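You operate a simulated robot arm through the tools that you are given. There is no shell and no other tool.

The job below is to be done with a simulated robot arm. You get a single attempt, and the scene is never put back.

JOB
Run the chain back two steps and move the housing with a gap in its glue to the green tray.
Fine: switch the chain off before you reach in; then on again, one step forward, and off.
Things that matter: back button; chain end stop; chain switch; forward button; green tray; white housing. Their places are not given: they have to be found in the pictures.

It is judged by the outcome, as a careful person would: the job done as asked, and still so three seconds after it is handed in. It fails if anything else is knocked over, pushed out of place, dropped, spilled or broken.

ROBOT AND FRAMES
A 7-joint arm with a two-finger parallel gripper, fixed in place. Base frame: the origin is at the foot of the arm, x ahead of it, y to its left, z up; the work surface is at about z = 0.78. Units: m, rad, N and s.
Its first joint turns from -2.601 to 2.601 rad. Payload 3.5 kg.
The tool frame sits at the grasp point between the pads (the TCP): z along the fingers, y along the line on which they close. The tips reach 0.023 m beyond it. Largest opening 0.094 m; finger width 0.038, thickness 0.01; the body of the gripper, 0.054 by 0.096 m, starts 0.039 m behind the TCP.
Orientation is that of the tool frame in the base frame, as [roll, pitch, yaw] about the fixed x, y, z axes, in that order (R = Rz(yaw) Ry(pitch) Rx(roll)). With the fingers straight down and closing along the base's y, the tool's x points along the base's -x, its y along +y and its z along -z.

CONTROLS
- The arm moves only by the tool jog_arm. Its arguments are lists of equal length, an entry for each row: "linear": the shift along the tool's x, y, z in units of 20 mm (1.0 is 20 mm), a list of three; "rotation": the turn, a rotation vector about the tool's x, y, z in units of 8 degrees (1.0 is 8 degrees), a list of three; "gripper": the finger opening in m, from 0 to 0.094. In form: {"linear": [[x, y, z], ...], "rotation": [[rx, ry, rz], ...], "gripper": [gripper, ...]}. A call has 1 to 20 rows; each row shifts and turns the commanded pose from where the row before left it, along the tool's axes as they then stand. A call with a number of a shift or a turn outside -1 to 1 is refused whole. Each row takes 0.2 s and may step no farther than 0.05 m and 0.15 rad from the row before; otherwise, or with a gripper value out of range, the whole call is refused. Where a pose cannot be reached the arm comes as near as it can. A force on the tool above 40 N (or 10 N above the force at the start of the call, whichever is more), or a blocked arm, ends the call early, and 0.2 s more pass. Each finger travels about 0.153 m/s and halts on what it meets, pressing with about 33 N; the grip force reading is that of the motor and also rises with nothing between the fingers. The clock runs only during rows and for 0.2 s after the last one: add rows that do not move to give the fingers time. The reply holds the time, the measured pose of the TCP, the force on the tool along the base axes, the opening and the grip force, in the units named above and with some noise, with the torque about the TCP (base axes, N m) and any sound that the robot's microphone picked up.
- Cameras (640 x 400 px; columns grow to the right, rows downward): "scene" is fixed at [0.4013, -0.6517, 1.5402]; the picture's right is [1.00, -0.07, 0.00], its down [-0.04, -0.49, -0.87] and it looks along [0.06, 0.87, -0.49] (base axes); focal length 330 px, centre (320, 200). "wrist" rides on the gripper at [0.086, 0.016, -0.075] in the tool frame; the picture's right is [-0.18, 0.98, 0.00], its down [-0.58, -0.11, -0.81] and it looks along [-0.79, -0.15, 0.59] (tool axes); focal length 243 px, centre (320, 200).
- capture(camera): a new picture of that camera. The clock stands still meanwhile.
- point_at(camera, pixels): for up to 12 pixels [column, row] of the newest picture of that camera ("zoom" is the newest enlarged one), the place [x, y, z] in the base frame of the surface seen there, good to about 0.002 m. The clock stands still meanwhile.
- close_up(camera, box): a new picture of the part [left, top, right, bottom] of that camera's present view, enlarged. The clock stands still meanwhile.
- finish_job(): hands the job in; it is judged then, once.

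Unless the task says otherwise, let go and move clear before handing in.

The tools are called after "Call:" by a JSON object that holds its "op" and its "data". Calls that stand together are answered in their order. jog_arm: Moves the arm, as the interface text tells. Its arguments: {"type":"object","properties":{"linear":{"type":"array","items":{"type":"array","items":{"type":"number"}}},"rotation":{"type":"array","items":{"type":"array","items":{"type":"number"}}},"gripper":{"type":"array","items":{"type":"number"}}},"required":["linear","rotation","gripper"]} The other tools are called the same way: capture (camera) takes a picture; point_at (camera, pixels) gives the place of the surface under pixels of a picture; close_up (camera, box) takes an enlarged picture of a part of a camera's view; finish_job () hands the job in.

At the start:

```text
clock: 0.0
eef_pos: [0.4488, 0.6523, 1.0726]
tcp_rot: [-3.141, 0.003, -3.14]
force: [0.6, 0.0, 0.8]
moment: [0.02, -0.04, 0.03]
width: 0.094
gripper_force: 0.0
```

scene: 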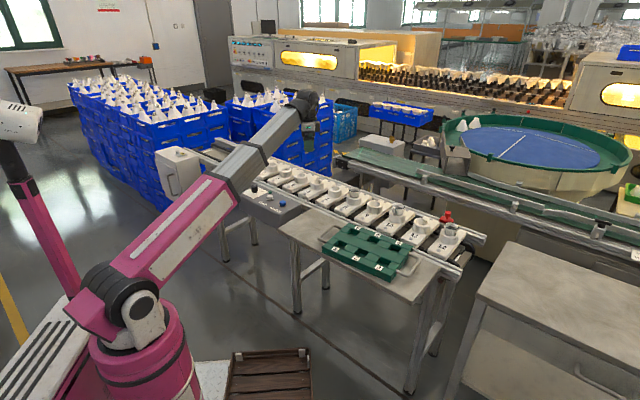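
wrist: 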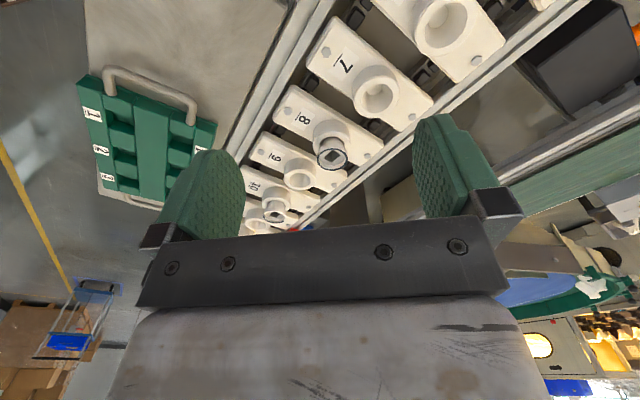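

The scene picture shows a chain of white housings running from about (265,170) to (450,240), a green tray near (370,250), a red item at (447,216), and a button panel near (275,200). I'll enlarge these areas to find the controls.

Call:
{"op": "close_up", "data": {"camera": "scene", "box": [230, 150, 350, 225]}}

Call:
{"op": "close_up", "data": {"camera": "scene", "box": [340, 180, 500, 280]}}

Call:
{"op": "close_up", "data": {"camera": "scene", "box": [140, 130, 300, 230]}}

Call:
{"op": "close_up", "data": {"camera": "wrist", "box": [220, 0, 540, 240]}}

```text
5.33 times, centred on (290, 188) of scene
```

zoom: 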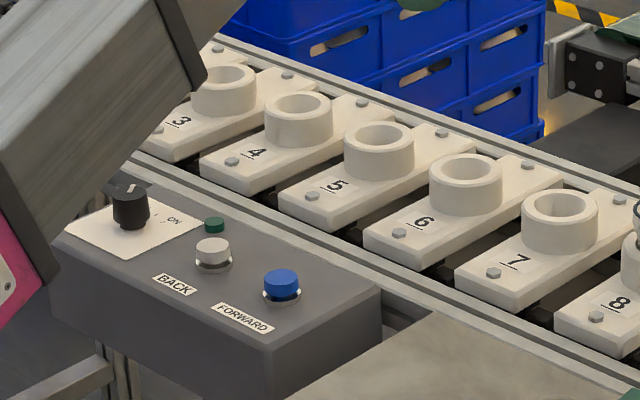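

```text
4.00 times, centred on (420, 230) of scene
```

zoom: 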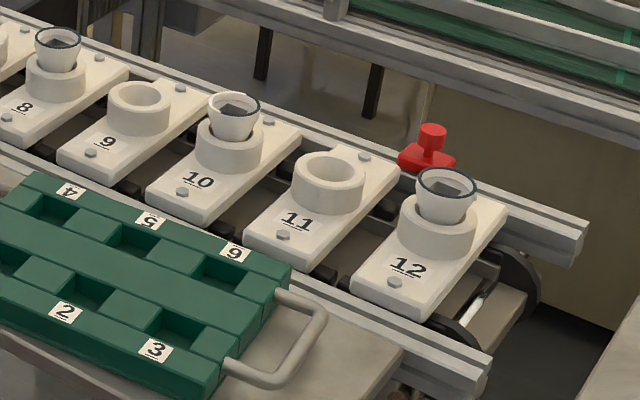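

```text
4.00 times, centred on (220, 180) of scene
```

zoom: 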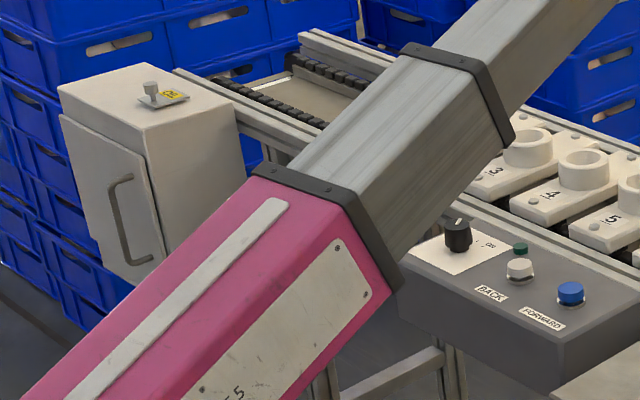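

```text
1.67 times, centred on (380, 120) of wrist
```

zoom: 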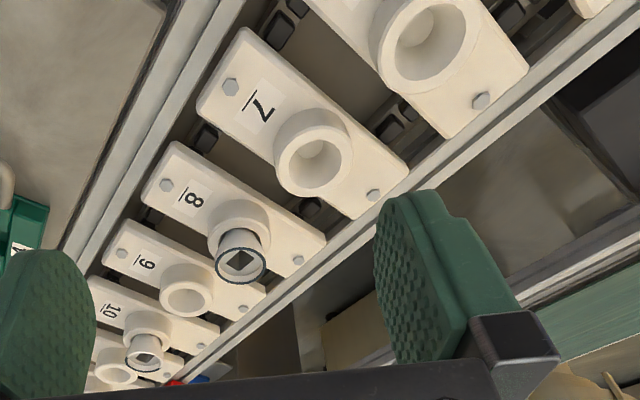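

Housings stand on pallets 8, 10 and 12, and the control panel has a rotary knob (ON), a white BACK button and a blue FORWARD button. I'll zoom in closer on the knob, the housings and the tray.

Call:
{"op": "close_up", "data": {"camera": "scene", "box": [240, 180, 304, 220]}}

Call:
{"op": "close_up", "data": {"camera": "scene", "box": [430, 205, 478, 235]}}

Call:
{"op": "close_up", "data": {"camera": "scene", "box": [380, 195, 420, 220]}}

Call:
{"op": "close_up", "data": {"camera": "scene", "box": [340, 178, 380, 203]}}

Call:
{"op": "close_up", "data": {"camera": "scene", "box": [312, 215, 432, 290]}}

Call:
{"op": "close_up", "data": {"camera": "wrist", "box": [305, 130, 369, 170]}}

Call:
{"op": "close_up", "data": {"camera": "wrist", "box": [240, 180, 320, 240]}}

```text
10.00 times, centred on (272, 200) of scene
```

zoom: 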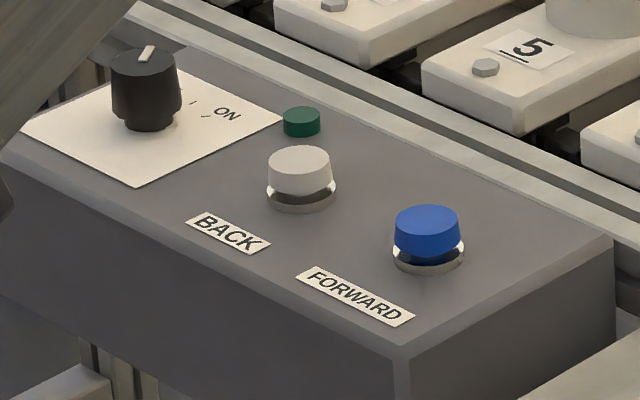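

```text
13.33 times, centred on (454, 220) of scene
```

zoom: 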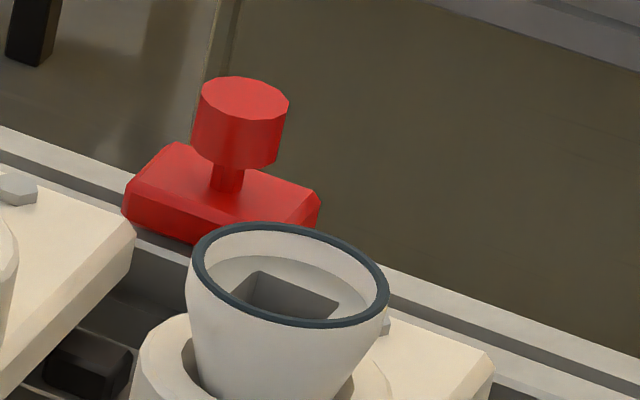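

```text
16.00 times, centred on (400, 208) of scene
```

zoom: 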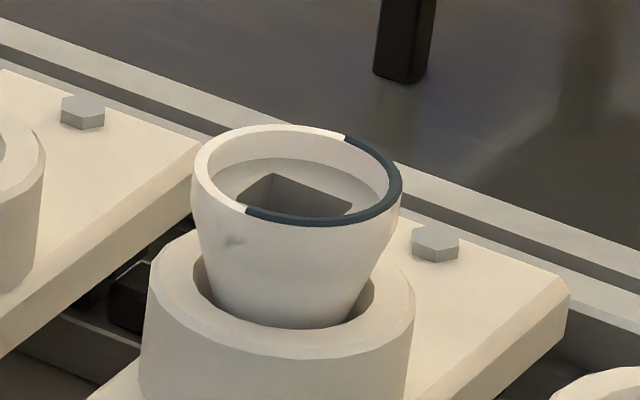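

```text
16.00 times, centred on (360, 190) of scene
```

zoom: 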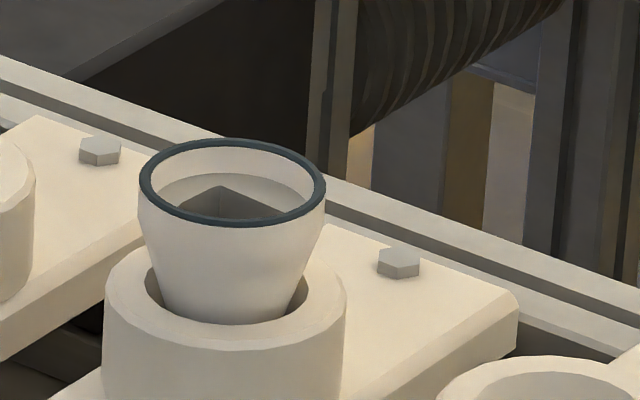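

```text
5.33 times, centred on (372, 252) of scene
```

zoom: 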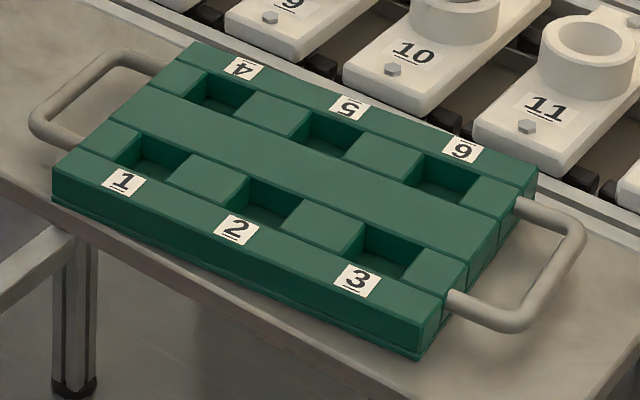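

```text
10.00 times, centred on (337, 150) of wrist
```

zoom: 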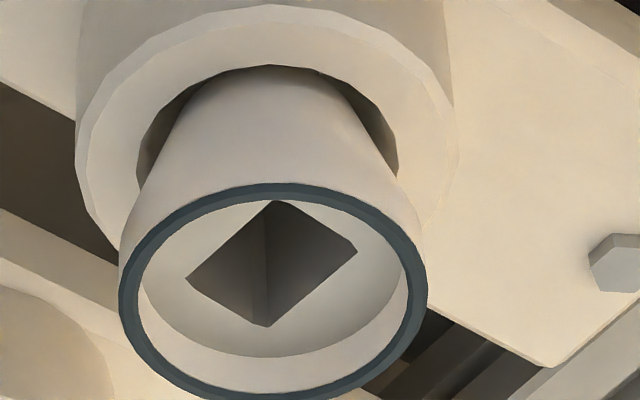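

```text
6.67 times, centred on (280, 210) of wrist
```

zoom: 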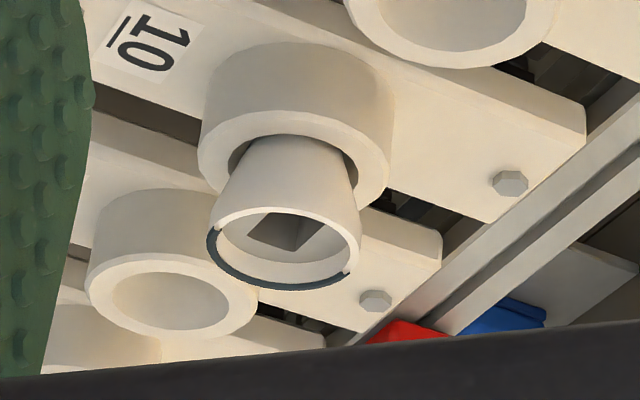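

The housing on pallet 10 has a half-missing glue ring (light section of the rim in the zoom), while 8 and 12 look complete. Now I'll measure the positions of the knob, buttons, housings, tray and end stop.

Call:
{"op": "capture", "data": {"camera": "scene"}}

Call:
{"op": "close_up", "data": {"camera": "scene", "box": [240, 180, 304, 220]}}

Call:
{"op": "point_at", "data": {"camera": "zoom", "pixels": [[146, 55], [148, 125], [300, 158], [302, 120], [428, 218], [300, 207], [428, 268], [230, 230], [390, 340], [150, 172], [50, 125], [225, 115]]}}

Call:
{"op": "close_up", "data": {"camera": "scene", "box": [312, 215, 432, 290]}}

Call:
{"op": "point_at", "data": {"camera": "zoom", "pixels": [[160, 155], [270, 205], [395, 255], [222, 95], [335, 135], [445, 180], [200, 50], [530, 185], [60, 170], [425, 320], [560, 290], [35, 110]]}}

Call:
{"op": "close_up", "data": {"camera": "scene", "box": [340, 180, 500, 280]}}

Call:
{"op": "point_at", "data": {"camera": "zoom", "pixels": [[433, 130], [425, 160], [445, 175], [235, 100], [60, 38], [330, 165], [140, 92], [408, 268], [283, 236], [182, 192], [91, 153], [500, 250]]}}

```text
taken
```

scene: 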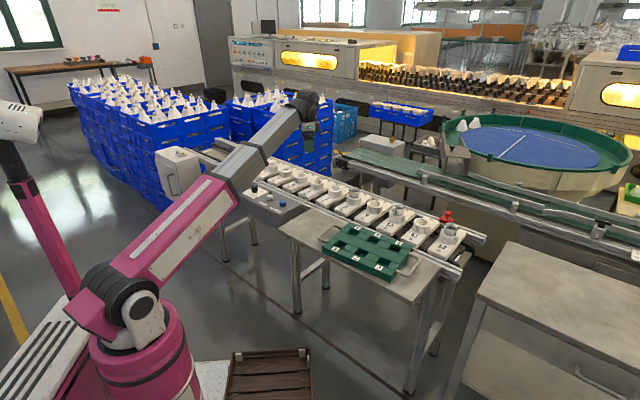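

```text
10.00 times, centred on (272, 200) of scene
```

zoom: 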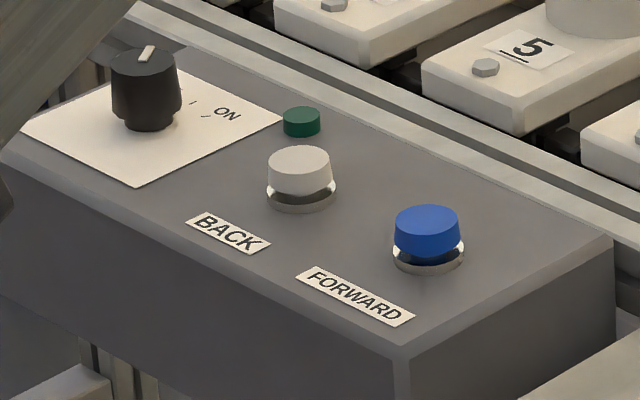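

```text
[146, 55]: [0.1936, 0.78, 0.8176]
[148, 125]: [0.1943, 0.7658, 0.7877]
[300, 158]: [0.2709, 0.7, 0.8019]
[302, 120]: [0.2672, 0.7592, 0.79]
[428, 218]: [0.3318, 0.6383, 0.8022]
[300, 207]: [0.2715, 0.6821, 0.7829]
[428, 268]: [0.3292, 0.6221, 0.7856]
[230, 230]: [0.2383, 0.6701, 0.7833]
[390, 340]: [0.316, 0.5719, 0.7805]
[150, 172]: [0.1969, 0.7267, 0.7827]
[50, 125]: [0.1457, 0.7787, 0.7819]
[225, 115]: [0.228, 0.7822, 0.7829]
```

```text
5.33 times, centred on (372, 252) of scene
```

zoom: 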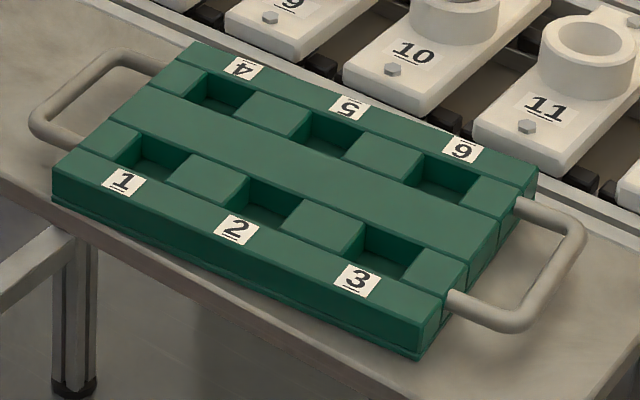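

```text
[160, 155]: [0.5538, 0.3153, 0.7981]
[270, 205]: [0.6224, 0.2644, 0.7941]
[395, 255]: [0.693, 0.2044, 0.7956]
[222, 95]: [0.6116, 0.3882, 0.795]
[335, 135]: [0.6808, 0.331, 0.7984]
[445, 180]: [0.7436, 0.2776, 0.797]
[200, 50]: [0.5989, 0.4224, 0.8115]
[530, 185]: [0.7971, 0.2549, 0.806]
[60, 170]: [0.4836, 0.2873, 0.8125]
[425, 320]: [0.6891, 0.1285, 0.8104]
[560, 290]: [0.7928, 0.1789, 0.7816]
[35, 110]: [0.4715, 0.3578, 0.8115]
```

```text
4.00 times, centred on (420, 230) of scene
```

zoom: 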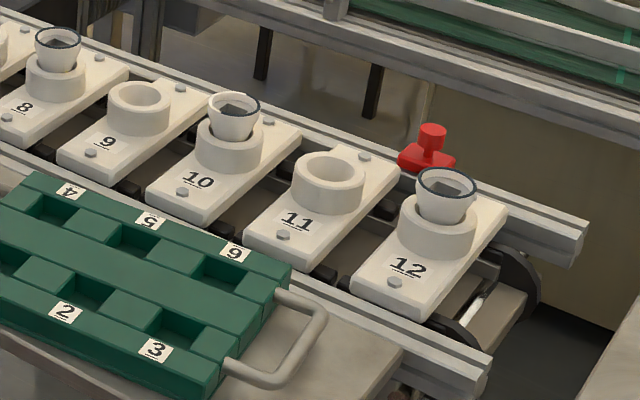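

```text
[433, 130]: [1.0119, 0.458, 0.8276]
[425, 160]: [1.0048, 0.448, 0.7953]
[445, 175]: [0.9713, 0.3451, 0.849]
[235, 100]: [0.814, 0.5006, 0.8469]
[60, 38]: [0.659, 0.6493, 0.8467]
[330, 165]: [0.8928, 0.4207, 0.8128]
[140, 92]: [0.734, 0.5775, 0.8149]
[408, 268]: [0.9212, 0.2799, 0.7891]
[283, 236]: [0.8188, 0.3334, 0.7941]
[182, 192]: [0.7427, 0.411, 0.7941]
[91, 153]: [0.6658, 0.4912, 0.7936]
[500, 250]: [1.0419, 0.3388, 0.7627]
```

The gap housing is at about (0.814, 0.501), the pallet pitch is about 0.107 m along (0.72, -0.70), and the panel is at x 0.15–0.37, y 0.57–0.80. Next I'll move high above the panel's near side and turn the wrist camera towards the knob to see its position.

Call:
{"op": "jog_arm", "data": {"linear": [[0.99, -0.15, 0], [0.99, -0.15, 0], [0.99, -0.15, 0], [0.99, -0.15, 0], [0.99, -0.15, 0], [0.99, -0.15, 0], [0.99, -0.15, 0.3], [0.99, -0.15, 0.3], [0.99, -0.15, 0.4], [0.99, -0.15, 0.5], [0.99, -0.15, 0.5], [0.99, -0.15, 0.5]], "rotation": [[0, 0, 0], [0, 0, 0], [0, 0, 0], [0, 0, 0], [0, 0, 0], [0, 0, 0], [0, 0, 0], [0, 0, 0], [0, 0, 0], [0, 0, 0], [0, 0, 0], [0, 0, 0]], "gripper": [0.094, 0.094, 0.094, 0.094, 0.094, 0.094, 0.094, 0.094, 0.094, 0.094, 0.094, 0.094]}}

```text
clock: 2.6
eef_pos: [0.2105, 0.6167, 1.0232]
tcp_rot: [3.141, 0.002, -3.139]
force: [0.3, 0.3, -0.4]
moment: [-0.01, 0.0, 0.04]
width: 0.094
gripper_force: 0.1
```

The arm reached (0.2105, 0.6167, 1.0232) with no contact. Now I'll turn the tool about 71° so the wrist camera looks outward over the panel.

Call:
{"op": "jog_arm", "data": {"linear": [[0, 0, 0], [0, 0, 0], [0, 0, 0], [0, 0, 0], [0, 0, 0], [0, 0, 0], [0, 0, 0], [0, 0, 0], [0, 0, 0]], "rotation": [[0, 0, -0.98], [0, 0, -0.98], [0, 0, -0.98], [0, 0, -0.98], [0, 0, -0.98], [0, 0, -0.98], [0, 0, -0.98], [0, 0, -0.98], [0, 0, -0.98]], "gripper": [0.094, 0.094, 0.094, 0.094, 0.094, 0.094, 0.094, 0.094, 0.094]}}

Call:
{"op": "capture", "data": {"camera": "wrist"}}

Call:
{"op": "capture", "data": {"camera": "scene"}}

```text
clock: 4.2
eef_pos: [0.2108, 0.618, 1.023]
tcp_rot: [3.138, 0.007, -2.248]
force: [-0.9, 1.1, -1.6]
moment: [-0.02, -0.22, -0.13]
width: 0.0941
gripper_force: 0.0
stopped in row 7: the force on the tool passed its limit at 77 N (the readings are from after the stop); the commanded pose is now the measured one
```

```text
taken
```

wrist: 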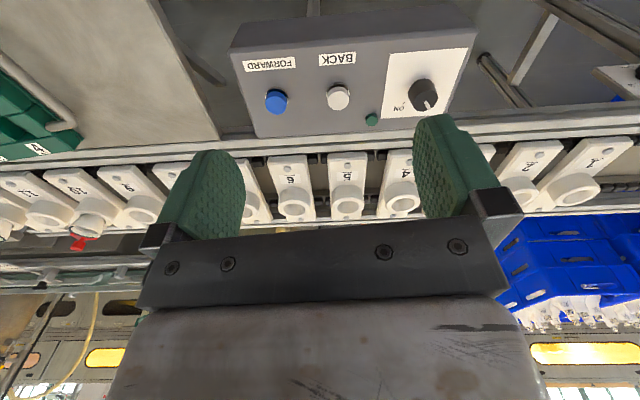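

```text
taken
```

scene: 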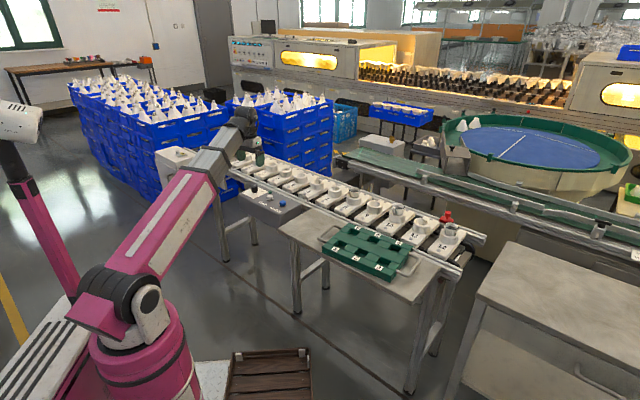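

The wrist view shows the knob at (422,95), BACK at (338,97), FORWARD at (276,102) and the lamp at (371,119). The turn stopped early with a 77 N force spike, so I'll check what caused it before moving again.

Call:
{"op": "close_up", "data": {"camera": "scene", "box": [180, 90, 300, 165]}}

Call:
{"op": "close_up", "data": {"camera": "wrist", "box": [340, 60, 460, 135]}}

Call:
{"op": "point_at", "data": {"camera": "zoom", "pixels": [[430, 190], [375, 190], [490, 190], [430, 140], [430, 240], [165, 315], [340, 250]]}}

```text
5.33 times, centred on (240, 128) of scene
```

zoom: 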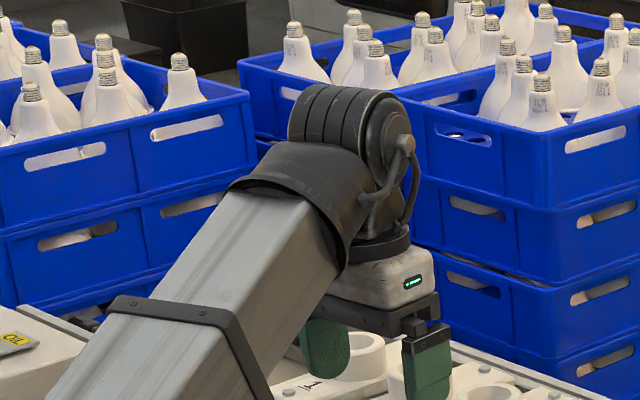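

```text
5.33 times, centred on (400, 98) of wrist
```

zoom: 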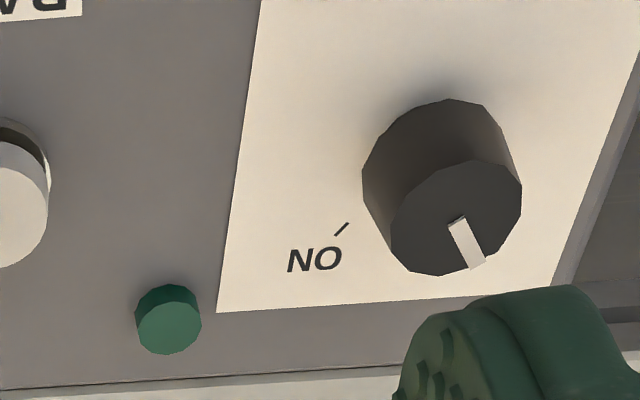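

```text
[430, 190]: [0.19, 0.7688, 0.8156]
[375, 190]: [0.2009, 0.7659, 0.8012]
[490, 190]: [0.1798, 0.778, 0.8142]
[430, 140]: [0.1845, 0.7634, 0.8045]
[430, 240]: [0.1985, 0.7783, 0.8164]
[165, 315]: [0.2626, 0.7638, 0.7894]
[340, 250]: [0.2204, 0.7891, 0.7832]
```

The wrist joint sits close to the blue crates in the picture, and the knob's pointer is on the far side, not at the ON tick near (340,230) of the zoom. I'll measure the crates' positions to rule out contact.

Call:
{"op": "close_up", "data": {"camera": "scene", "box": [180, 90, 300, 165]}}

Call:
{"op": "point_at", "data": {"camera": "zoom", "pixels": [[550, 140], [430, 130], [270, 80], [230, 110], [100, 150], [510, 80], [350, 110], [390, 260], [330, 350], [430, 370], [300, 240], [180, 330]]}}

```text
5.33 times, centred on (240, 128) of scene
```

zoom: 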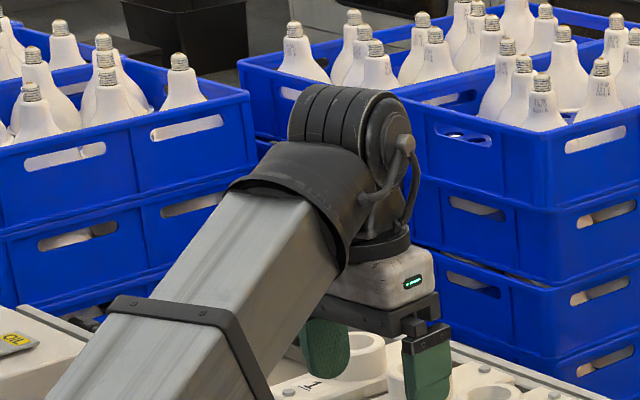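

```text
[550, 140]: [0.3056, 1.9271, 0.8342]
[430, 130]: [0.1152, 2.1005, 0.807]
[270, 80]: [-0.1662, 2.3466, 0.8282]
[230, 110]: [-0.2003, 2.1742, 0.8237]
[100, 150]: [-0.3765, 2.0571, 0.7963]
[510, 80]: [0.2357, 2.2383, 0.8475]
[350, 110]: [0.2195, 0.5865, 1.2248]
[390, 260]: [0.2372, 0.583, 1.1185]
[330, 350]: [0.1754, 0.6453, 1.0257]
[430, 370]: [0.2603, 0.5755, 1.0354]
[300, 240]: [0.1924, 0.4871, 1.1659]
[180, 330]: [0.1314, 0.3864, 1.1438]
```

The crates are about 2 m away, so nothing outside the arm was touched; the spike was most likely the arm's own wrist limit, and I won't turn further that way here. Next I'll enlarge the knob to read its pointer and labels.

Call:
{"op": "close_up", "data": {"camera": "wrist", "box": [388, 70, 452, 110]}}

Call:
{"op": "point_at", "data": {"camera": "zoom", "pixels": [[310, 230], [400, 360], [370, 300], [110, 340], [130, 310]]}}

Call:
{"op": "close_up", "data": {"camera": "scene", "box": [244, 180, 276, 200]}}

Call:
{"op": "point_at", "data": {"camera": "zoom", "pixels": [[205, 115], [225, 85], [160, 110], [280, 110], [180, 250], [300, 190], [325, 230], [370, 220], [330, 205]]}}

```text
10.00 times, centred on (420, 90) of wrist
```

zoom: 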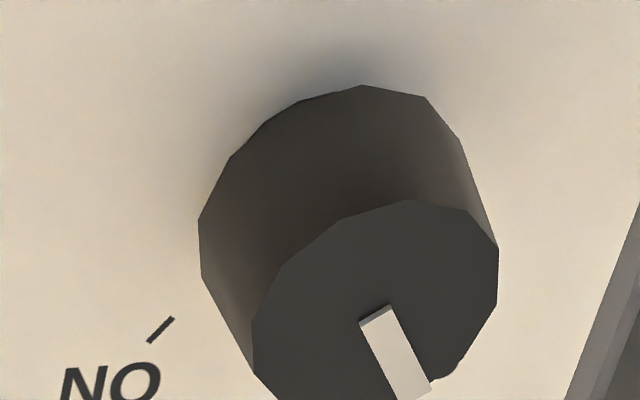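

```text
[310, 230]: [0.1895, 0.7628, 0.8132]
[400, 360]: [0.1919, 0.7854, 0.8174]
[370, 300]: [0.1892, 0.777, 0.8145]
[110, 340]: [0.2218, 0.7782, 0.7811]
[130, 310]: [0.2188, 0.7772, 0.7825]
```

```text
16.00 times, centred on (260, 190) of scene
```

zoom: 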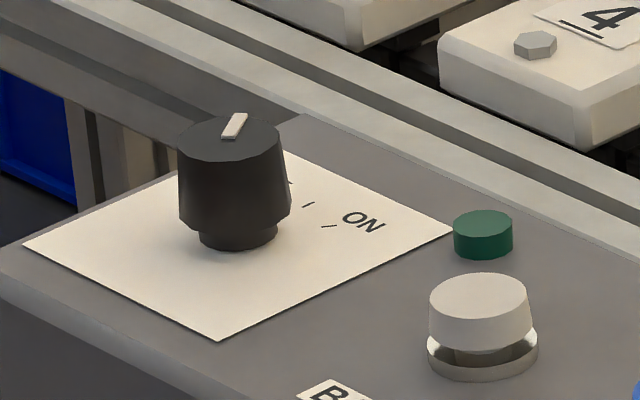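

```text
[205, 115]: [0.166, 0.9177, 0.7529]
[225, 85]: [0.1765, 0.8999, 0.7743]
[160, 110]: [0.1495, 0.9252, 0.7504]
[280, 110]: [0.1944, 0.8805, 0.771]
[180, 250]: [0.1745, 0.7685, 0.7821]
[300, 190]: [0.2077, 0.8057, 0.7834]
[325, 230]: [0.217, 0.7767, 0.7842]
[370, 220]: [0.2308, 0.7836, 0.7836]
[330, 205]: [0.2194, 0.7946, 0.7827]
```

Close up, the pointer is on the knob's far side and two ticks show at (308,204) and (327,228) in the scene zoom, the second beside ON. The far label is hidden, so I'll move directly over the knob for a steeper view.

Call:
{"op": "jog_arm", "data": {"linear": [[-0.74, 0.82, 0], [-0.74, 0.82, 0], [-0.74, 0.82, 0], [-0.74, 0.82, 0], [-0.74, 0.82, 0], [-0.74, 0.82, 0], [-0.74, 0.82, 0]], "rotation": [[0, 0, 0], [0, 0, 0], [0, 0, 0], [0, 0, 0], [0, 0, 0], [0, 0, 0], [0, 0, 0]], "gripper": [0.094, 0.094, 0.094, 0.094, 0.094, 0.094, 0.094]}}

Call:
{"op": "capture", "data": {"camera": "wrist"}}

Call:
{"op": "close_up", "data": {"camera": "wrist", "box": [272, 0, 368, 60]}}

```text
clock: 5.8
eef_pos: [0.1856, 0.7707, 1.0235]
tcp_rot: [3.139, 0.007, -2.246]
force: [-0.3, -0.4, -0.1]
moment: [-0.01, 0.01, -0.04]
width: 0.094
gripper_force: 0.1
```

```text
taken
```

wrist: 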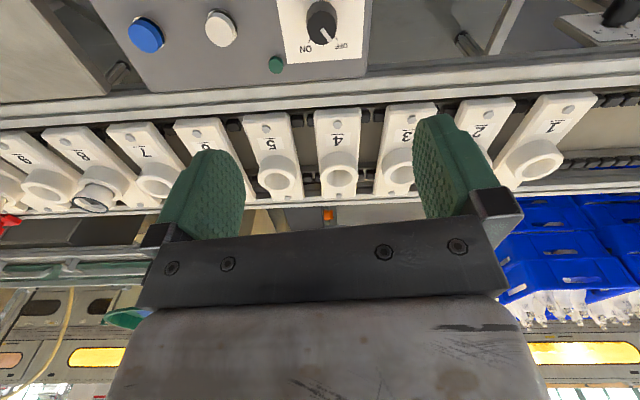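

```text
6.67 times, centred on (320, 30) of wrist
```

zoom: 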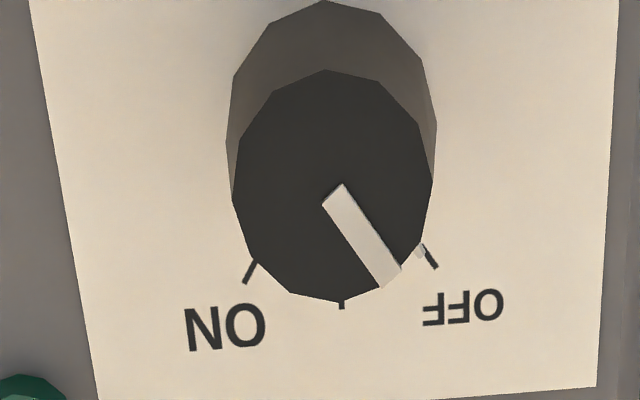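

The view now shows ON, OFF and a middle tick; the pointer leans toward OFF and the lamp is dark. I'll measure the angles of the pointer and the ticks.

Call:
{"op": "point_at", "data": {"camera": "zoom", "pixels": [[335, 195], [385, 275], [325, 80], [325, 290], [240, 190], [430, 190], [247, 275], [430, 258], [342, 306], [420, 252], [225, 330], [470, 308]]}}

Call:
{"op": "close_up", "data": {"camera": "wrist", "box": [110, 0, 300, 119]}}

Call:
{"op": "point_at", "data": {"camera": "zoom", "pixels": [[375, 100], [125, 125], [555, 215], [372, 60], [372, 145], [125, 85], [125, 165]]}}

```text
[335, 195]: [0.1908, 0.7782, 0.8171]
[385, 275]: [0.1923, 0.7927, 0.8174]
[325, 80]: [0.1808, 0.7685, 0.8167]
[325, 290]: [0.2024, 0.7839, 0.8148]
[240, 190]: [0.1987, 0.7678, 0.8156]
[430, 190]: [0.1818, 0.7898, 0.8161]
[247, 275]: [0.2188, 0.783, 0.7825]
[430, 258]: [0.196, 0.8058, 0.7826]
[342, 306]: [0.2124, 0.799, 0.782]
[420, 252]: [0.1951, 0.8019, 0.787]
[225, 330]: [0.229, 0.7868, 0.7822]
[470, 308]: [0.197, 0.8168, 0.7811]
```

```text
3.36 times, centred on (205, 60) of wrist
```

zoom: 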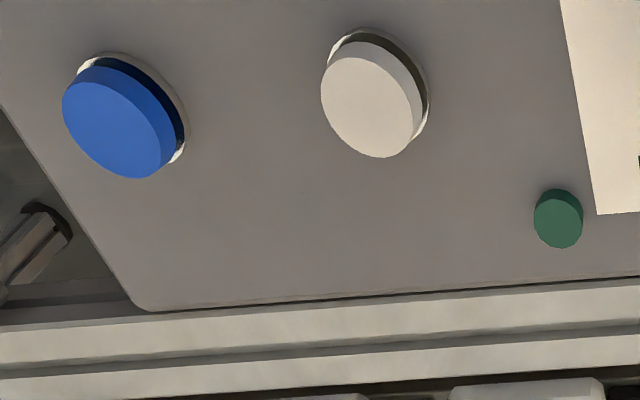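

```text
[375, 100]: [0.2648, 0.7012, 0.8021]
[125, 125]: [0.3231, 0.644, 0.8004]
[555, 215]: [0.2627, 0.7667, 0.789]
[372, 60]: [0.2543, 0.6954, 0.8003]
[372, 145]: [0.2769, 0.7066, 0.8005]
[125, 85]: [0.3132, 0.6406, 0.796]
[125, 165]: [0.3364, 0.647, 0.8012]
```

The pointer sits at about 84°, OFF at about 80° and ON at about 11° around the knob centre (0.191, 0.7775), so the chain is off and has to be switched on first. I'll check the rail heights near the knob, then lower above it with a moderate opening.

Call:
{"op": "point_at", "data": {"camera": "wrist", "pixels": [[340, 70], [340, 78], [340, 90], [200, 95], [340, 110], [365, 60], [290, 82], [230, 88]]}}

Call:
{"op": "jog_arm", "data": {"linear": [[-0.22, 0, 0.5], [-0.22, 0, 0.9], [0, 0, 0.9], [0, 0, 0.9], [0, 0, 0.9], [0, 0, 0.9], [0, 0, 0.9], [0, 0, 0.9], [0, 0, 0.85]], "rotation": [[0, 0, 0], [0, 0, 0], [0, 0, 0], [0, 0, 0], [0, 0, 0], [0, 0, 0], [0, 0, 0], [0, 0, 0], [0, 0, 0]], "gripper": [0.08, 0.07, 0.06, 0.06, 0.06, 0.06, 0.06, 0.06, 0.06]}}

Call:
{"op": "capture", "data": {"camera": "wrist"}}

Call:
{"op": "close_up", "data": {"camera": "scene", "box": [220, 160, 300, 210]}}

```text
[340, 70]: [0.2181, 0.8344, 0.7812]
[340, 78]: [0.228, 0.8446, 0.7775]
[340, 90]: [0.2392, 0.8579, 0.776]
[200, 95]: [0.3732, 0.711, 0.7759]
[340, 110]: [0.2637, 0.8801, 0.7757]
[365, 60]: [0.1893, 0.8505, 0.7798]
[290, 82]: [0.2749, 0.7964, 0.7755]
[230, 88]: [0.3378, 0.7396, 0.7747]
```

```text
clock: 7.8
eef_pos: [0.1921, 0.7787, 0.8725]
tcp_rot: [-3.141, 0.007, -2.246]
force: [0.8, 0.8, 0.3]
moment: [0.0, 0.02, -0.02]
width: 0.0601
gripper_force: 0.0
```

```text
taken
```

wrist: 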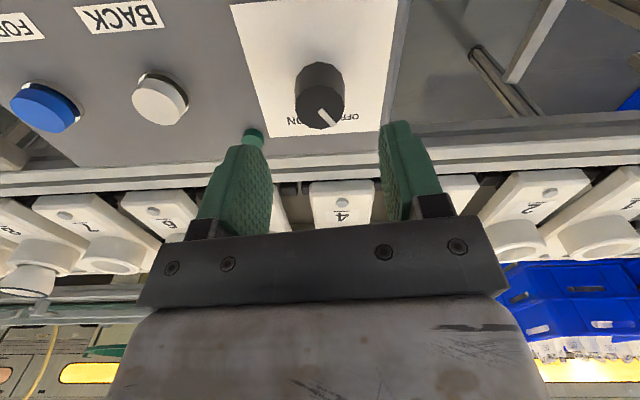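

```text
8.00 times, centred on (260, 185) of scene
```

zoom: 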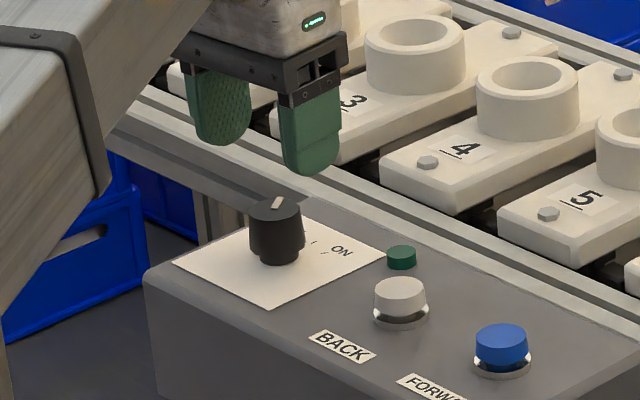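

The knob is centred between the fingers at column 320, row about 105, close to where the tool axis should meet its top. I'll check that once more in a close-up before lowering onto it.

Call:
{"op": "close_up", "data": {"camera": "wrist", "box": [272, 60, 368, 140]}}

Call:
{"op": "point_at", "data": {"camera": "zoom", "pixels": [[320, 200], [320, 430], [200, 310], [440, 310], [350, 320], [400, 440], [170, 260], [480, 260]]}}

```text
5.00 times, centred on (320, 100) of wrist
```

zoom: 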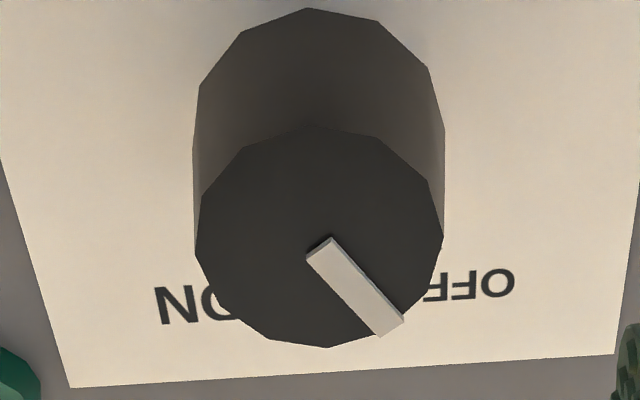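

```text
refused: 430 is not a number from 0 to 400
```

Call:
{"op": "point_at", "data": {"camera": "zoom", "pixels": [[320, 132], [320, 340], [202, 235], [437, 235], [325, 250], [390, 325], [195, 150], [440, 150]]}}

```text
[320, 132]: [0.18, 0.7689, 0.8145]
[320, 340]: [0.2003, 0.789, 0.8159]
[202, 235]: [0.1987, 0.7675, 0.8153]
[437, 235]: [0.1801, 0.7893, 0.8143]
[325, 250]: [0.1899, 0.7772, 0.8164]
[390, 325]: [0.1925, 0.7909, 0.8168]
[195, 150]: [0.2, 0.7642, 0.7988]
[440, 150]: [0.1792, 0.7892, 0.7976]
```

The knob's centre comes out at (0.190, 0.7786) with a diameter of about 0.029. I'll shift slightly, go down to a TCP height of about 0.813 and close on the knob.

Call:
{"op": "jog_arm", "data": {"linear": [[0.06, 0.08, 0.7], [0, 0, 0.8], [0, 0, 0.8], [0, 0, 0.67], [0, 0, 0], [0, 0, 0], [0, 0, 0], [0, 0, 0]], "rotation": [[0, 0, 0], [0, 0, 0], [0, 0, 0], [0, 0, 0], [0, 0, 0], [0, 0, 0], [0, 0, 0], [0, 0, 0]], "gripper": [0.06, 0.06, 0.06, 0.06, 0.06, 0.035, 0.02, 0.02]}}

Call:
{"op": "close_up", "data": {"camera": "scene", "box": [220, 160, 300, 210]}}

```text
clock: 9.6
eef_pos: [0.1905, 0.7767, 0.8119]
tcp_rot: [3.141, 0.006, -2.247]
force: [6.7, -5.7, -6.9]
moment: [0.02, -0.42, -0.01]
width: 0.034
gripper_force: 44.9
```

```text
8.00 times, centred on (260, 185) of scene
```

zoom: 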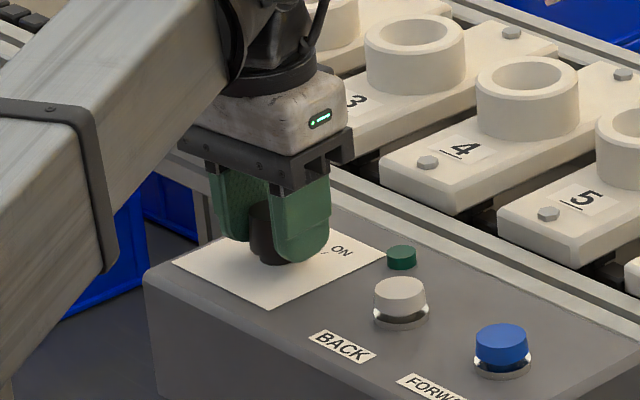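

The fingers hold the knob (opening 0.034, grip 45 N) with small side forces. Now I'll turn it clockwise from above toward ON, starting with about 39°.

Call:
{"op": "jog_arm", "data": {"linear": [[0, 0, 0], [0, 0, 0], [0, 0, 0], [0, 0, 0], [0, 0, 0]], "rotation": [[0, 0, 0.97], [0, 0, 0.97], [0, 0, 0.97], [0, 0, 0.97], [0, 0, 0.97]], "gripper": [0.02, 0.02, 0.02, 0.02, 0.02]}}

Call:
{"op": "close_up", "data": {"camera": "scene", "box": [220, 160, 300, 210]}}

```text
clock: 10.8
eef_pos: [0.1899, 0.7777, 0.811]
tcp_rot: [3.139, 0.001, -2.925]
force: [-3.4, -22.7, -3.1]
moment: [-0.41, -1.3, -0.04]
width: 0.0339
gripper_force: 44.9
```

```text
8.00 times, centred on (260, 185) of scene
```

zoom: 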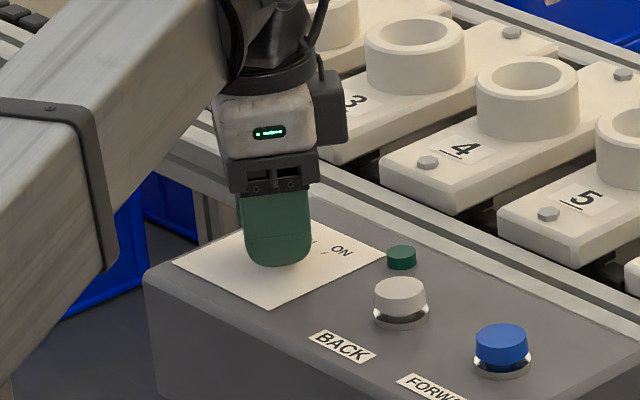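

The knob turned about 39° with a side force of -22.7 N along y, meaning the tool is slightly off the knob's axis. I'll shift about 1.5 mm toward -y to relieve it, then turn the remaining 31°.

Call:
{"op": "jog_arm", "data": {"linear": [[0, -0.08, 0], [0, 0, 0], [0, 0, 0], [0, 0, 0], [0, 0, 0], [0, 0, 0]], "rotation": [[0, 0, 0], [0, 0, 0], [0, 0, 0.95], [0, 0, 0.95], [0, 0, 0.95], [0, 0, 0.95]], "gripper": [0.02, 0.02, 0.02, 0.02, 0.02, 0.02]}}

Call:
{"op": "close_up", "data": {"camera": "scene", "box": [220, 160, 300, 210]}}

```text
clock: 12.2
eef_pos: [0.1894, 0.7776, 0.8118]
tcp_rot: [3.132, -0.002, 2.826]
force: [-18.4, -1.5, 2.9]
moment: [-0.79, -0.57, -0.02]
width: 0.034
gripper_force: 44.7
heard: click
```

```text
8.00 times, centred on (260, 185) of scene
```

zoom: 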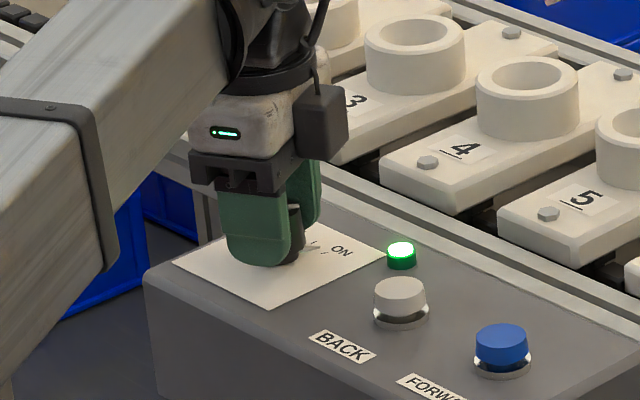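

A click was heard and the lamp at (401,250) in the zoom is lit green, so the chain is on. I'll let go of the knob, lift clear, close the fingers and move above the BACK button.

Call:
{"op": "jog_arm", "data": {"linear": [[0, 0, 0], [0, 0, 0], [0, 0, -0.5], [0, 0, -0.9], [0, 0, -0.9], [0, 0, -0.9], [-0.975, -0.487, 0], [-0.975, -0.487, 0], [-0.975, -0.487, 0], [-0.975, -0.487, 0], [-0.975, -0.487, 0], [0, 0, 0]], "rotation": [[0, 0, 0], [0, 0, 0], [0, 0, 0], [0, 0, 0], [0, 0, 0], [0, 0, 0], [0, 0, 0], [0, 0, 0], [0, 0, 0], [0, 0, 0], [0, 0, 0], [0, 0, 0]], "gripper": [0.05, 0.06, 0.06, 0.06, 0.06, 0.06, 0.04, 0.02, 0.0, 0.0, 0.0, 0.0]}}

Call:
{"op": "capture", "data": {"camera": "wrist"}}

Call:
{"op": "close_up", "data": {"camera": "scene", "box": [220, 160, 300, 210]}}

```text
clock: 14.8
eef_pos: [0.2703, 0.7, 0.875]
tcp_rot: [3.135, 0.001, 2.829]
force: [-0.2, 0.0, -0.3]
moment: [0.01, 0.0, -0.03]
width: 0.0002
gripper_force: 33.4
```

```text
taken
```

wrist: 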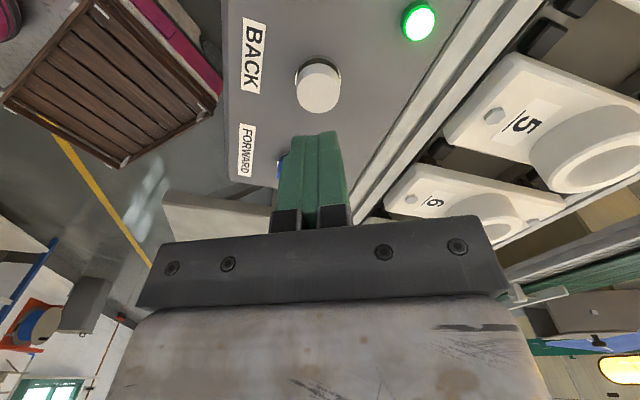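

```text
8.00 times, centred on (260, 185) of scene
```

zoom: 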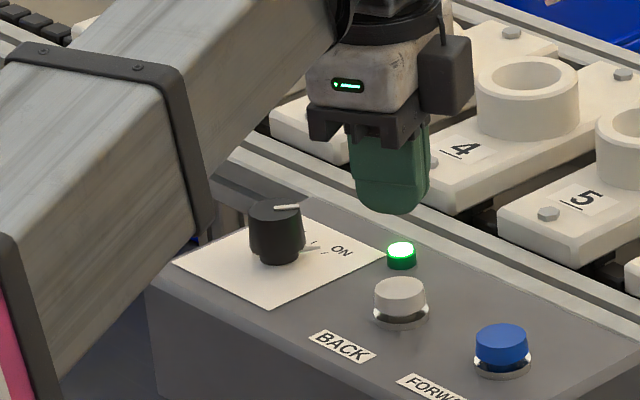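

The knob pointer now aims at ON with the lamp lit, and the closed fingers are above BACK, seen at (318,88) in the wrist picture. I'll measure the button's centre, then record the housings' present places as a reference.

Call:
{"op": "point_at", "data": {"camera": "wrist", "pixels": [[318, 88], [318, 70], [318, 108], [300, 88], [338, 88]]}}

Call:
{"op": "close_up", "data": {"camera": "scene", "box": [250, 150, 490, 300]}}

```text
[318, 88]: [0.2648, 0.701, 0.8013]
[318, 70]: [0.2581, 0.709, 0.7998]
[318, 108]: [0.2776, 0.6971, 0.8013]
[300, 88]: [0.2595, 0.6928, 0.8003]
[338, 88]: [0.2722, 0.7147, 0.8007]
```

```text
2.67 times, centred on (370, 225) of scene
```

zoom: 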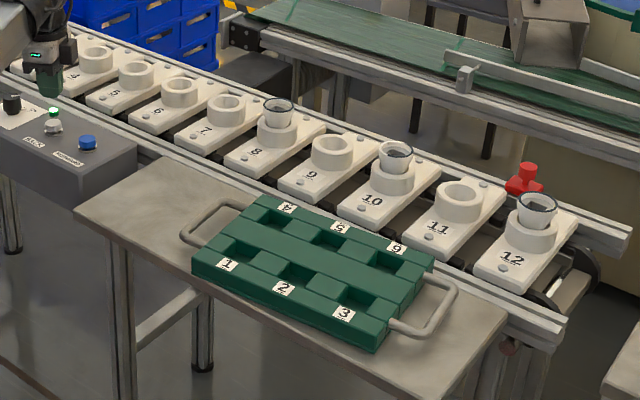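

BACK's centre is at (0.267, 0.703) with its top at z 0.801. I'll centre over it, press gently about 6 mm past the top in small steps, and lift off at once.

Call:
{"op": "jog_arm", "data": {"linear": [[0.19, 0.1, 0.6], [0, 0, 0.8], [0, 0, 0.8], [0, 0, 0.15], [0, 0, 0.15], [0, 0, 0.15], [0, 0, 0.2], [0, 0, 0], [0, 0, -0.6], [0, 0, -0.6]], "rotation": [[0, 0, 0], [0, 0, 0], [0, 0, 0], [0, 0, 0], [0, 0, 0], [0, 0, 0], [0, 0, 0], [0, 0, 0], [0, 0, 0], [0, 0, 0]], "gripper": [0, 0, 0, 0, 0, 0, 0, 0, 0, 0]}}

Call:
{"op": "close_up", "data": {"camera": "scene", "box": [250, 150, 490, 300]}}

```text
clock: 17.0
eef_pos: [0.2659, 0.7029, 0.8416]
tcp_rot: [3.135, -0.001, 2.83]
force: [-0.5, -0.2, -0.1]
moment: [-0.03, 0.02, -0.02]
width: 0.0
gripper_force: 33.5
heard: click
```

```text
2.67 times, centred on (370, 225) of scene
```

zoom: 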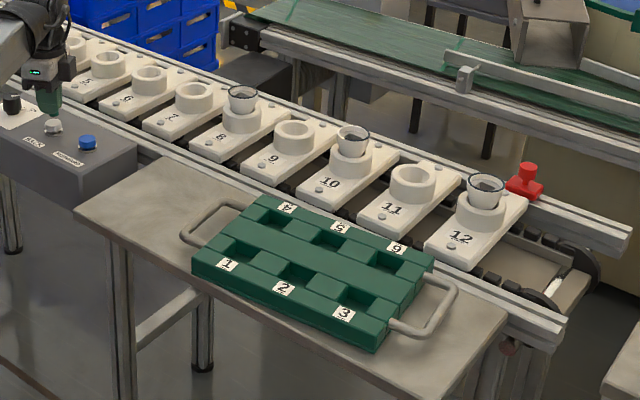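

One click was heard and the chain is moving back (housing 10 went from (397,155) to (352,140) in the zoom). I'll wait for it to settle before pressing again.

Call:
{"op": "jog_arm", "data": {"linear": [[0, 0, 0], [0, 0, 0], [0, 0, 0], [0, 0, 0], [0, 0, 0]], "rotation": [[0, 0, 0], [0, 0, 0], [0, 0, 0], [0, 0, 0], [0, 0, 0]], "gripper": [0, 0, 0, 0, 0]}}

Call:
{"op": "close_up", "data": {"camera": "scene", "box": [250, 150, 490, 300]}}

```text
clock: 18.2
eef_pos: [0.265, 0.7031, 0.8412]
tcp_rot: [3.135, 0.002, 2.829]
force: [-0.5, -0.5, 0.7]
moment: [0.02, -0.01, -0.01]
width: 0.0
gripper_force: 33.2
```

```text
2.67 times, centred on (370, 225) of scene
```

zoom: 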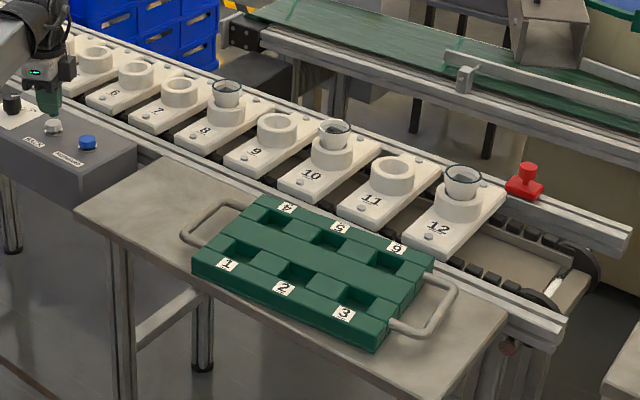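

The chain has settled exactly one pitch back (12 where 11 was, 10 where 9 was). I'll press BACK a second time the same way and wait for it to settle.

Call:
{"op": "jog_arm", "data": {"linear": [[0, 0, 0.55], [0, 0, 0.15], [0, 0, 0.15], [0, 0, 0.15], [0, 0, 0.2], [0, 0, 0], [0, 0, -0.6], [0, 0, -0.6], [0, 0, 0], [0, 0, 0], [0, 0, 0], [0, 0, 0], [0, 0, 0], [0, 0, 0]], "rotation": [[0, 0, 0], [0, 0, 0], [0, 0, 0], [0, 0, 0], [0, 0, 0], [0, 0, 0], [0, 0, 0], [0, 0, 0], [0, 0, 0], [0, 0, 0], [0, 0, 0], [0, 0, 0], [0, 0, 0], [0, 0, 0]], "gripper": [0, 0, 0, 0, 0, 0, 0, 0, 0, 0, 0, 0, 0, 0]}}

Call:
{"op": "close_up", "data": {"camera": "scene", "box": [250, 150, 490, 300]}}

```text
clock: 21.2
eef_pos: [0.2652, 0.7053, 0.8428]
tcp_rot: [3.135, 0.0, 2.828]
force: [0.3, 1.1, -0.2]
moment: [0.01, -0.01, 0.0]
width: 0.0003
gripper_force: 32.8
heard: click
```

```text
2.67 times, centred on (370, 225) of scene
```

zoom: 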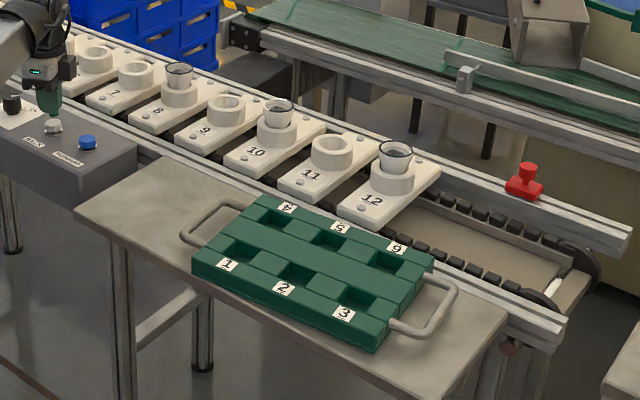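

The chain is now two pitches back: pallet 10 sits where 8 was and 12 where 10 was, all housings upright. Next I'll lift, open moderately and go back above the knob to switch the chain off.

Call:
{"op": "jog_arm", "data": {"linear": [[0, 0, -0.75], [0, 0, -0.75], [0.945, 0.466, 0], [0.945, 0.466, 0], [0.945, 0.466, 0], [0.945, 0.466, 0], [0.945, 0.466, 0], [0, 0, 0], [0, 0, 0]], "rotation": [[0, 0, 0], [0, 0, 0], [0, 0, 0], [0, 0, 0], [0, 0, 0], [0, 0, 0], [0, 0, 0], [0, 0, 0], [0, 0, 0]], "gripper": [0, 0, 0.02, 0.04, 0.06, 0.06, 0.06, 0.06, 0.06]}}

Call:
{"op": "capture", "data": {"camera": "wrist"}}

Call:
{"op": "close_up", "data": {"camera": "wrist", "box": [272, 60, 368, 120]}}

Call:
{"op": "point_at", "data": {"camera": "zoom", "pixels": [[320, 150], [320, 350], [210, 250], [430, 250], [320, 250]]}}

```text
clock: 23.2
eef_pos: [0.1904, 0.7783, 0.874]
tcp_rot: [3.134, 0.001, 2.828]
force: [-0.6, 0.3, -0.3]
moment: [0.01, 0.0, 0.01]
width: 0.0596
gripper_force: 0.0
```

```text
taken
```

wrist: 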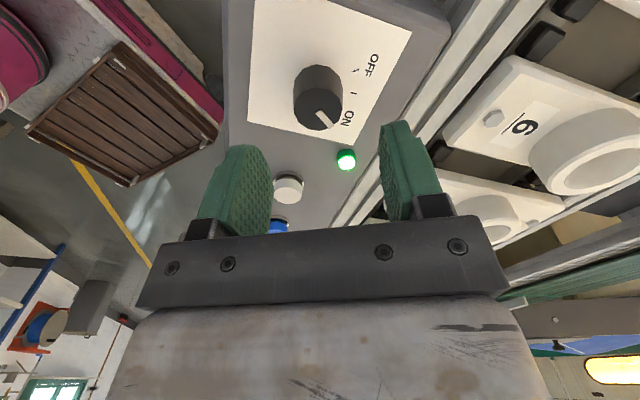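

```text
6.67 times, centred on (320, 90) of wrist
```

zoom: 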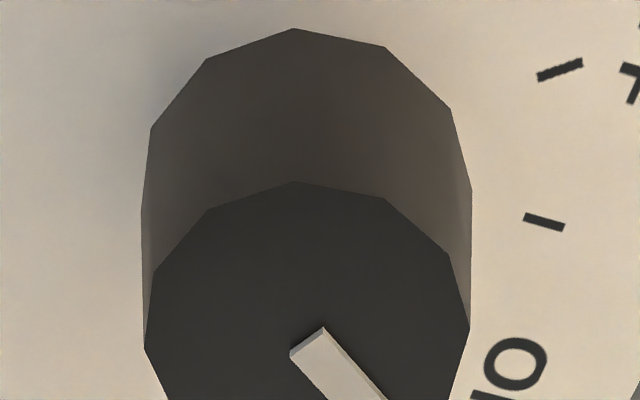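

```text
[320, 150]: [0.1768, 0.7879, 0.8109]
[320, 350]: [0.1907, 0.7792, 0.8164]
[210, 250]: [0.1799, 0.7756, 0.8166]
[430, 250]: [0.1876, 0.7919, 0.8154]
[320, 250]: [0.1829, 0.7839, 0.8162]
```

The lamp is still lit, the pointer aims at ON, and the knob is centred under the tool at column 318. I'll descend, grip it and turn it back counter-clockwise toward OFF.

Call:
{"op": "jog_arm", "data": {"linear": [[0, -0.04, 0.65], [0, 0, 0.8], [0, 0, 0.8], [0, 0, 0.8], [0, 0, 0], [0, 0, 0], [0, 0, 0], [0, 0, 0], [0, 0, 0], [0, 0, 0], [0, 0, 0], [0, 0, 0]], "rotation": [[0, 0, 0], [0, 0, 0], [0, 0, 0], [0, 0, 0], [0, 0, 0], [0, 0, 0], [0, 0, 0], [0, 0, 0], [0, 0, -0.95], [0, 0, -0.95], [0, 0, -0.95], [0, 0, -0.95]], "gripper": [0.06, 0.06, 0.06, 0.06, 0.06, 0.035, 0.02, 0.02, 0.02, 0.02, 0.02, 0.02]}}

Call:
{"op": "close_up", "data": {"camera": "scene", "box": [220, 160, 300, 210]}}

```text
clock: 25.8
eef_pos: [0.1901, 0.7776, 0.8114]
tcp_rot: [3.135, 0.003, -2.92]
force: [7.1, 13.3, 3.2]
moment: [-0.61, 1.12, 0.0]
width: 0.034
gripper_force: 44.7
heard: click
```

```text
8.00 times, centred on (260, 185) of scene
```

zoom: 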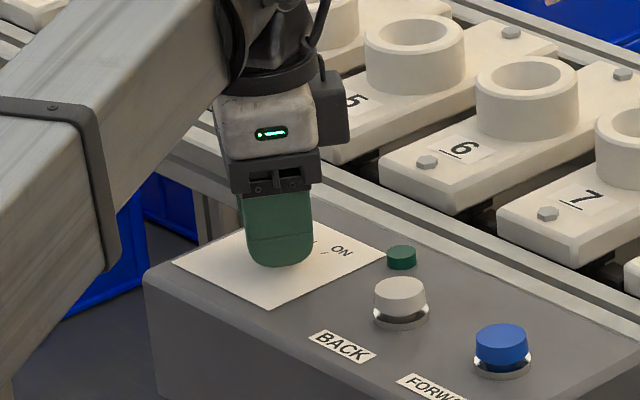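

A click was heard and the lamp went dark already halfway, so the chain is off. I'll turn the rest of the way so the pointer sits at OFF.

Call:
{"op": "jog_arm", "data": {"linear": [[0, 0.03, 0], [0, 0, 0], [0, 0, 0], [0, 0, 0], [0, 0, 0], [0, 0, 0]], "rotation": [[0, 0, 0], [0, 0, -0.95], [0, 0, -0.95], [0, 0, -0.95], [0, 0, -0.95], [0, 0, -0.7]], "gripper": [0.02, 0.02, 0.02, 0.02, 0.02, 0.02]}}

Call:
{"op": "close_up", "data": {"camera": "scene", "box": [220, 160, 300, 210]}}

```text
clock: 27.2
eef_pos: [0.1904, 0.7776, 0.812]
tcp_rot: [3.141, 0.008, -2.293]
force: [19.6, 10.9, 8.7]
moment: [-0.77, 0.25, -0.02]
width: 0.0336
gripper_force: 45.1
```

```text
8.00 times, centred on (260, 185) of scene
```

zoom: 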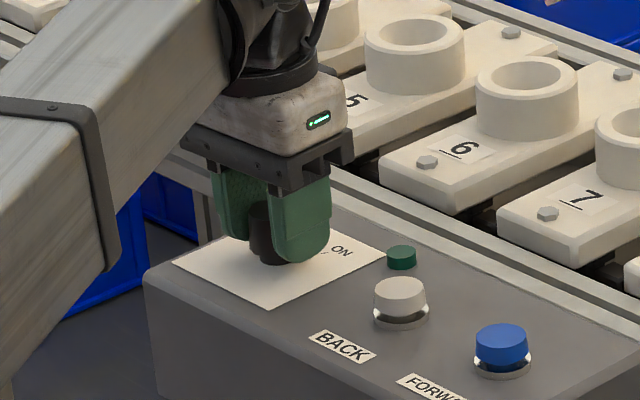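

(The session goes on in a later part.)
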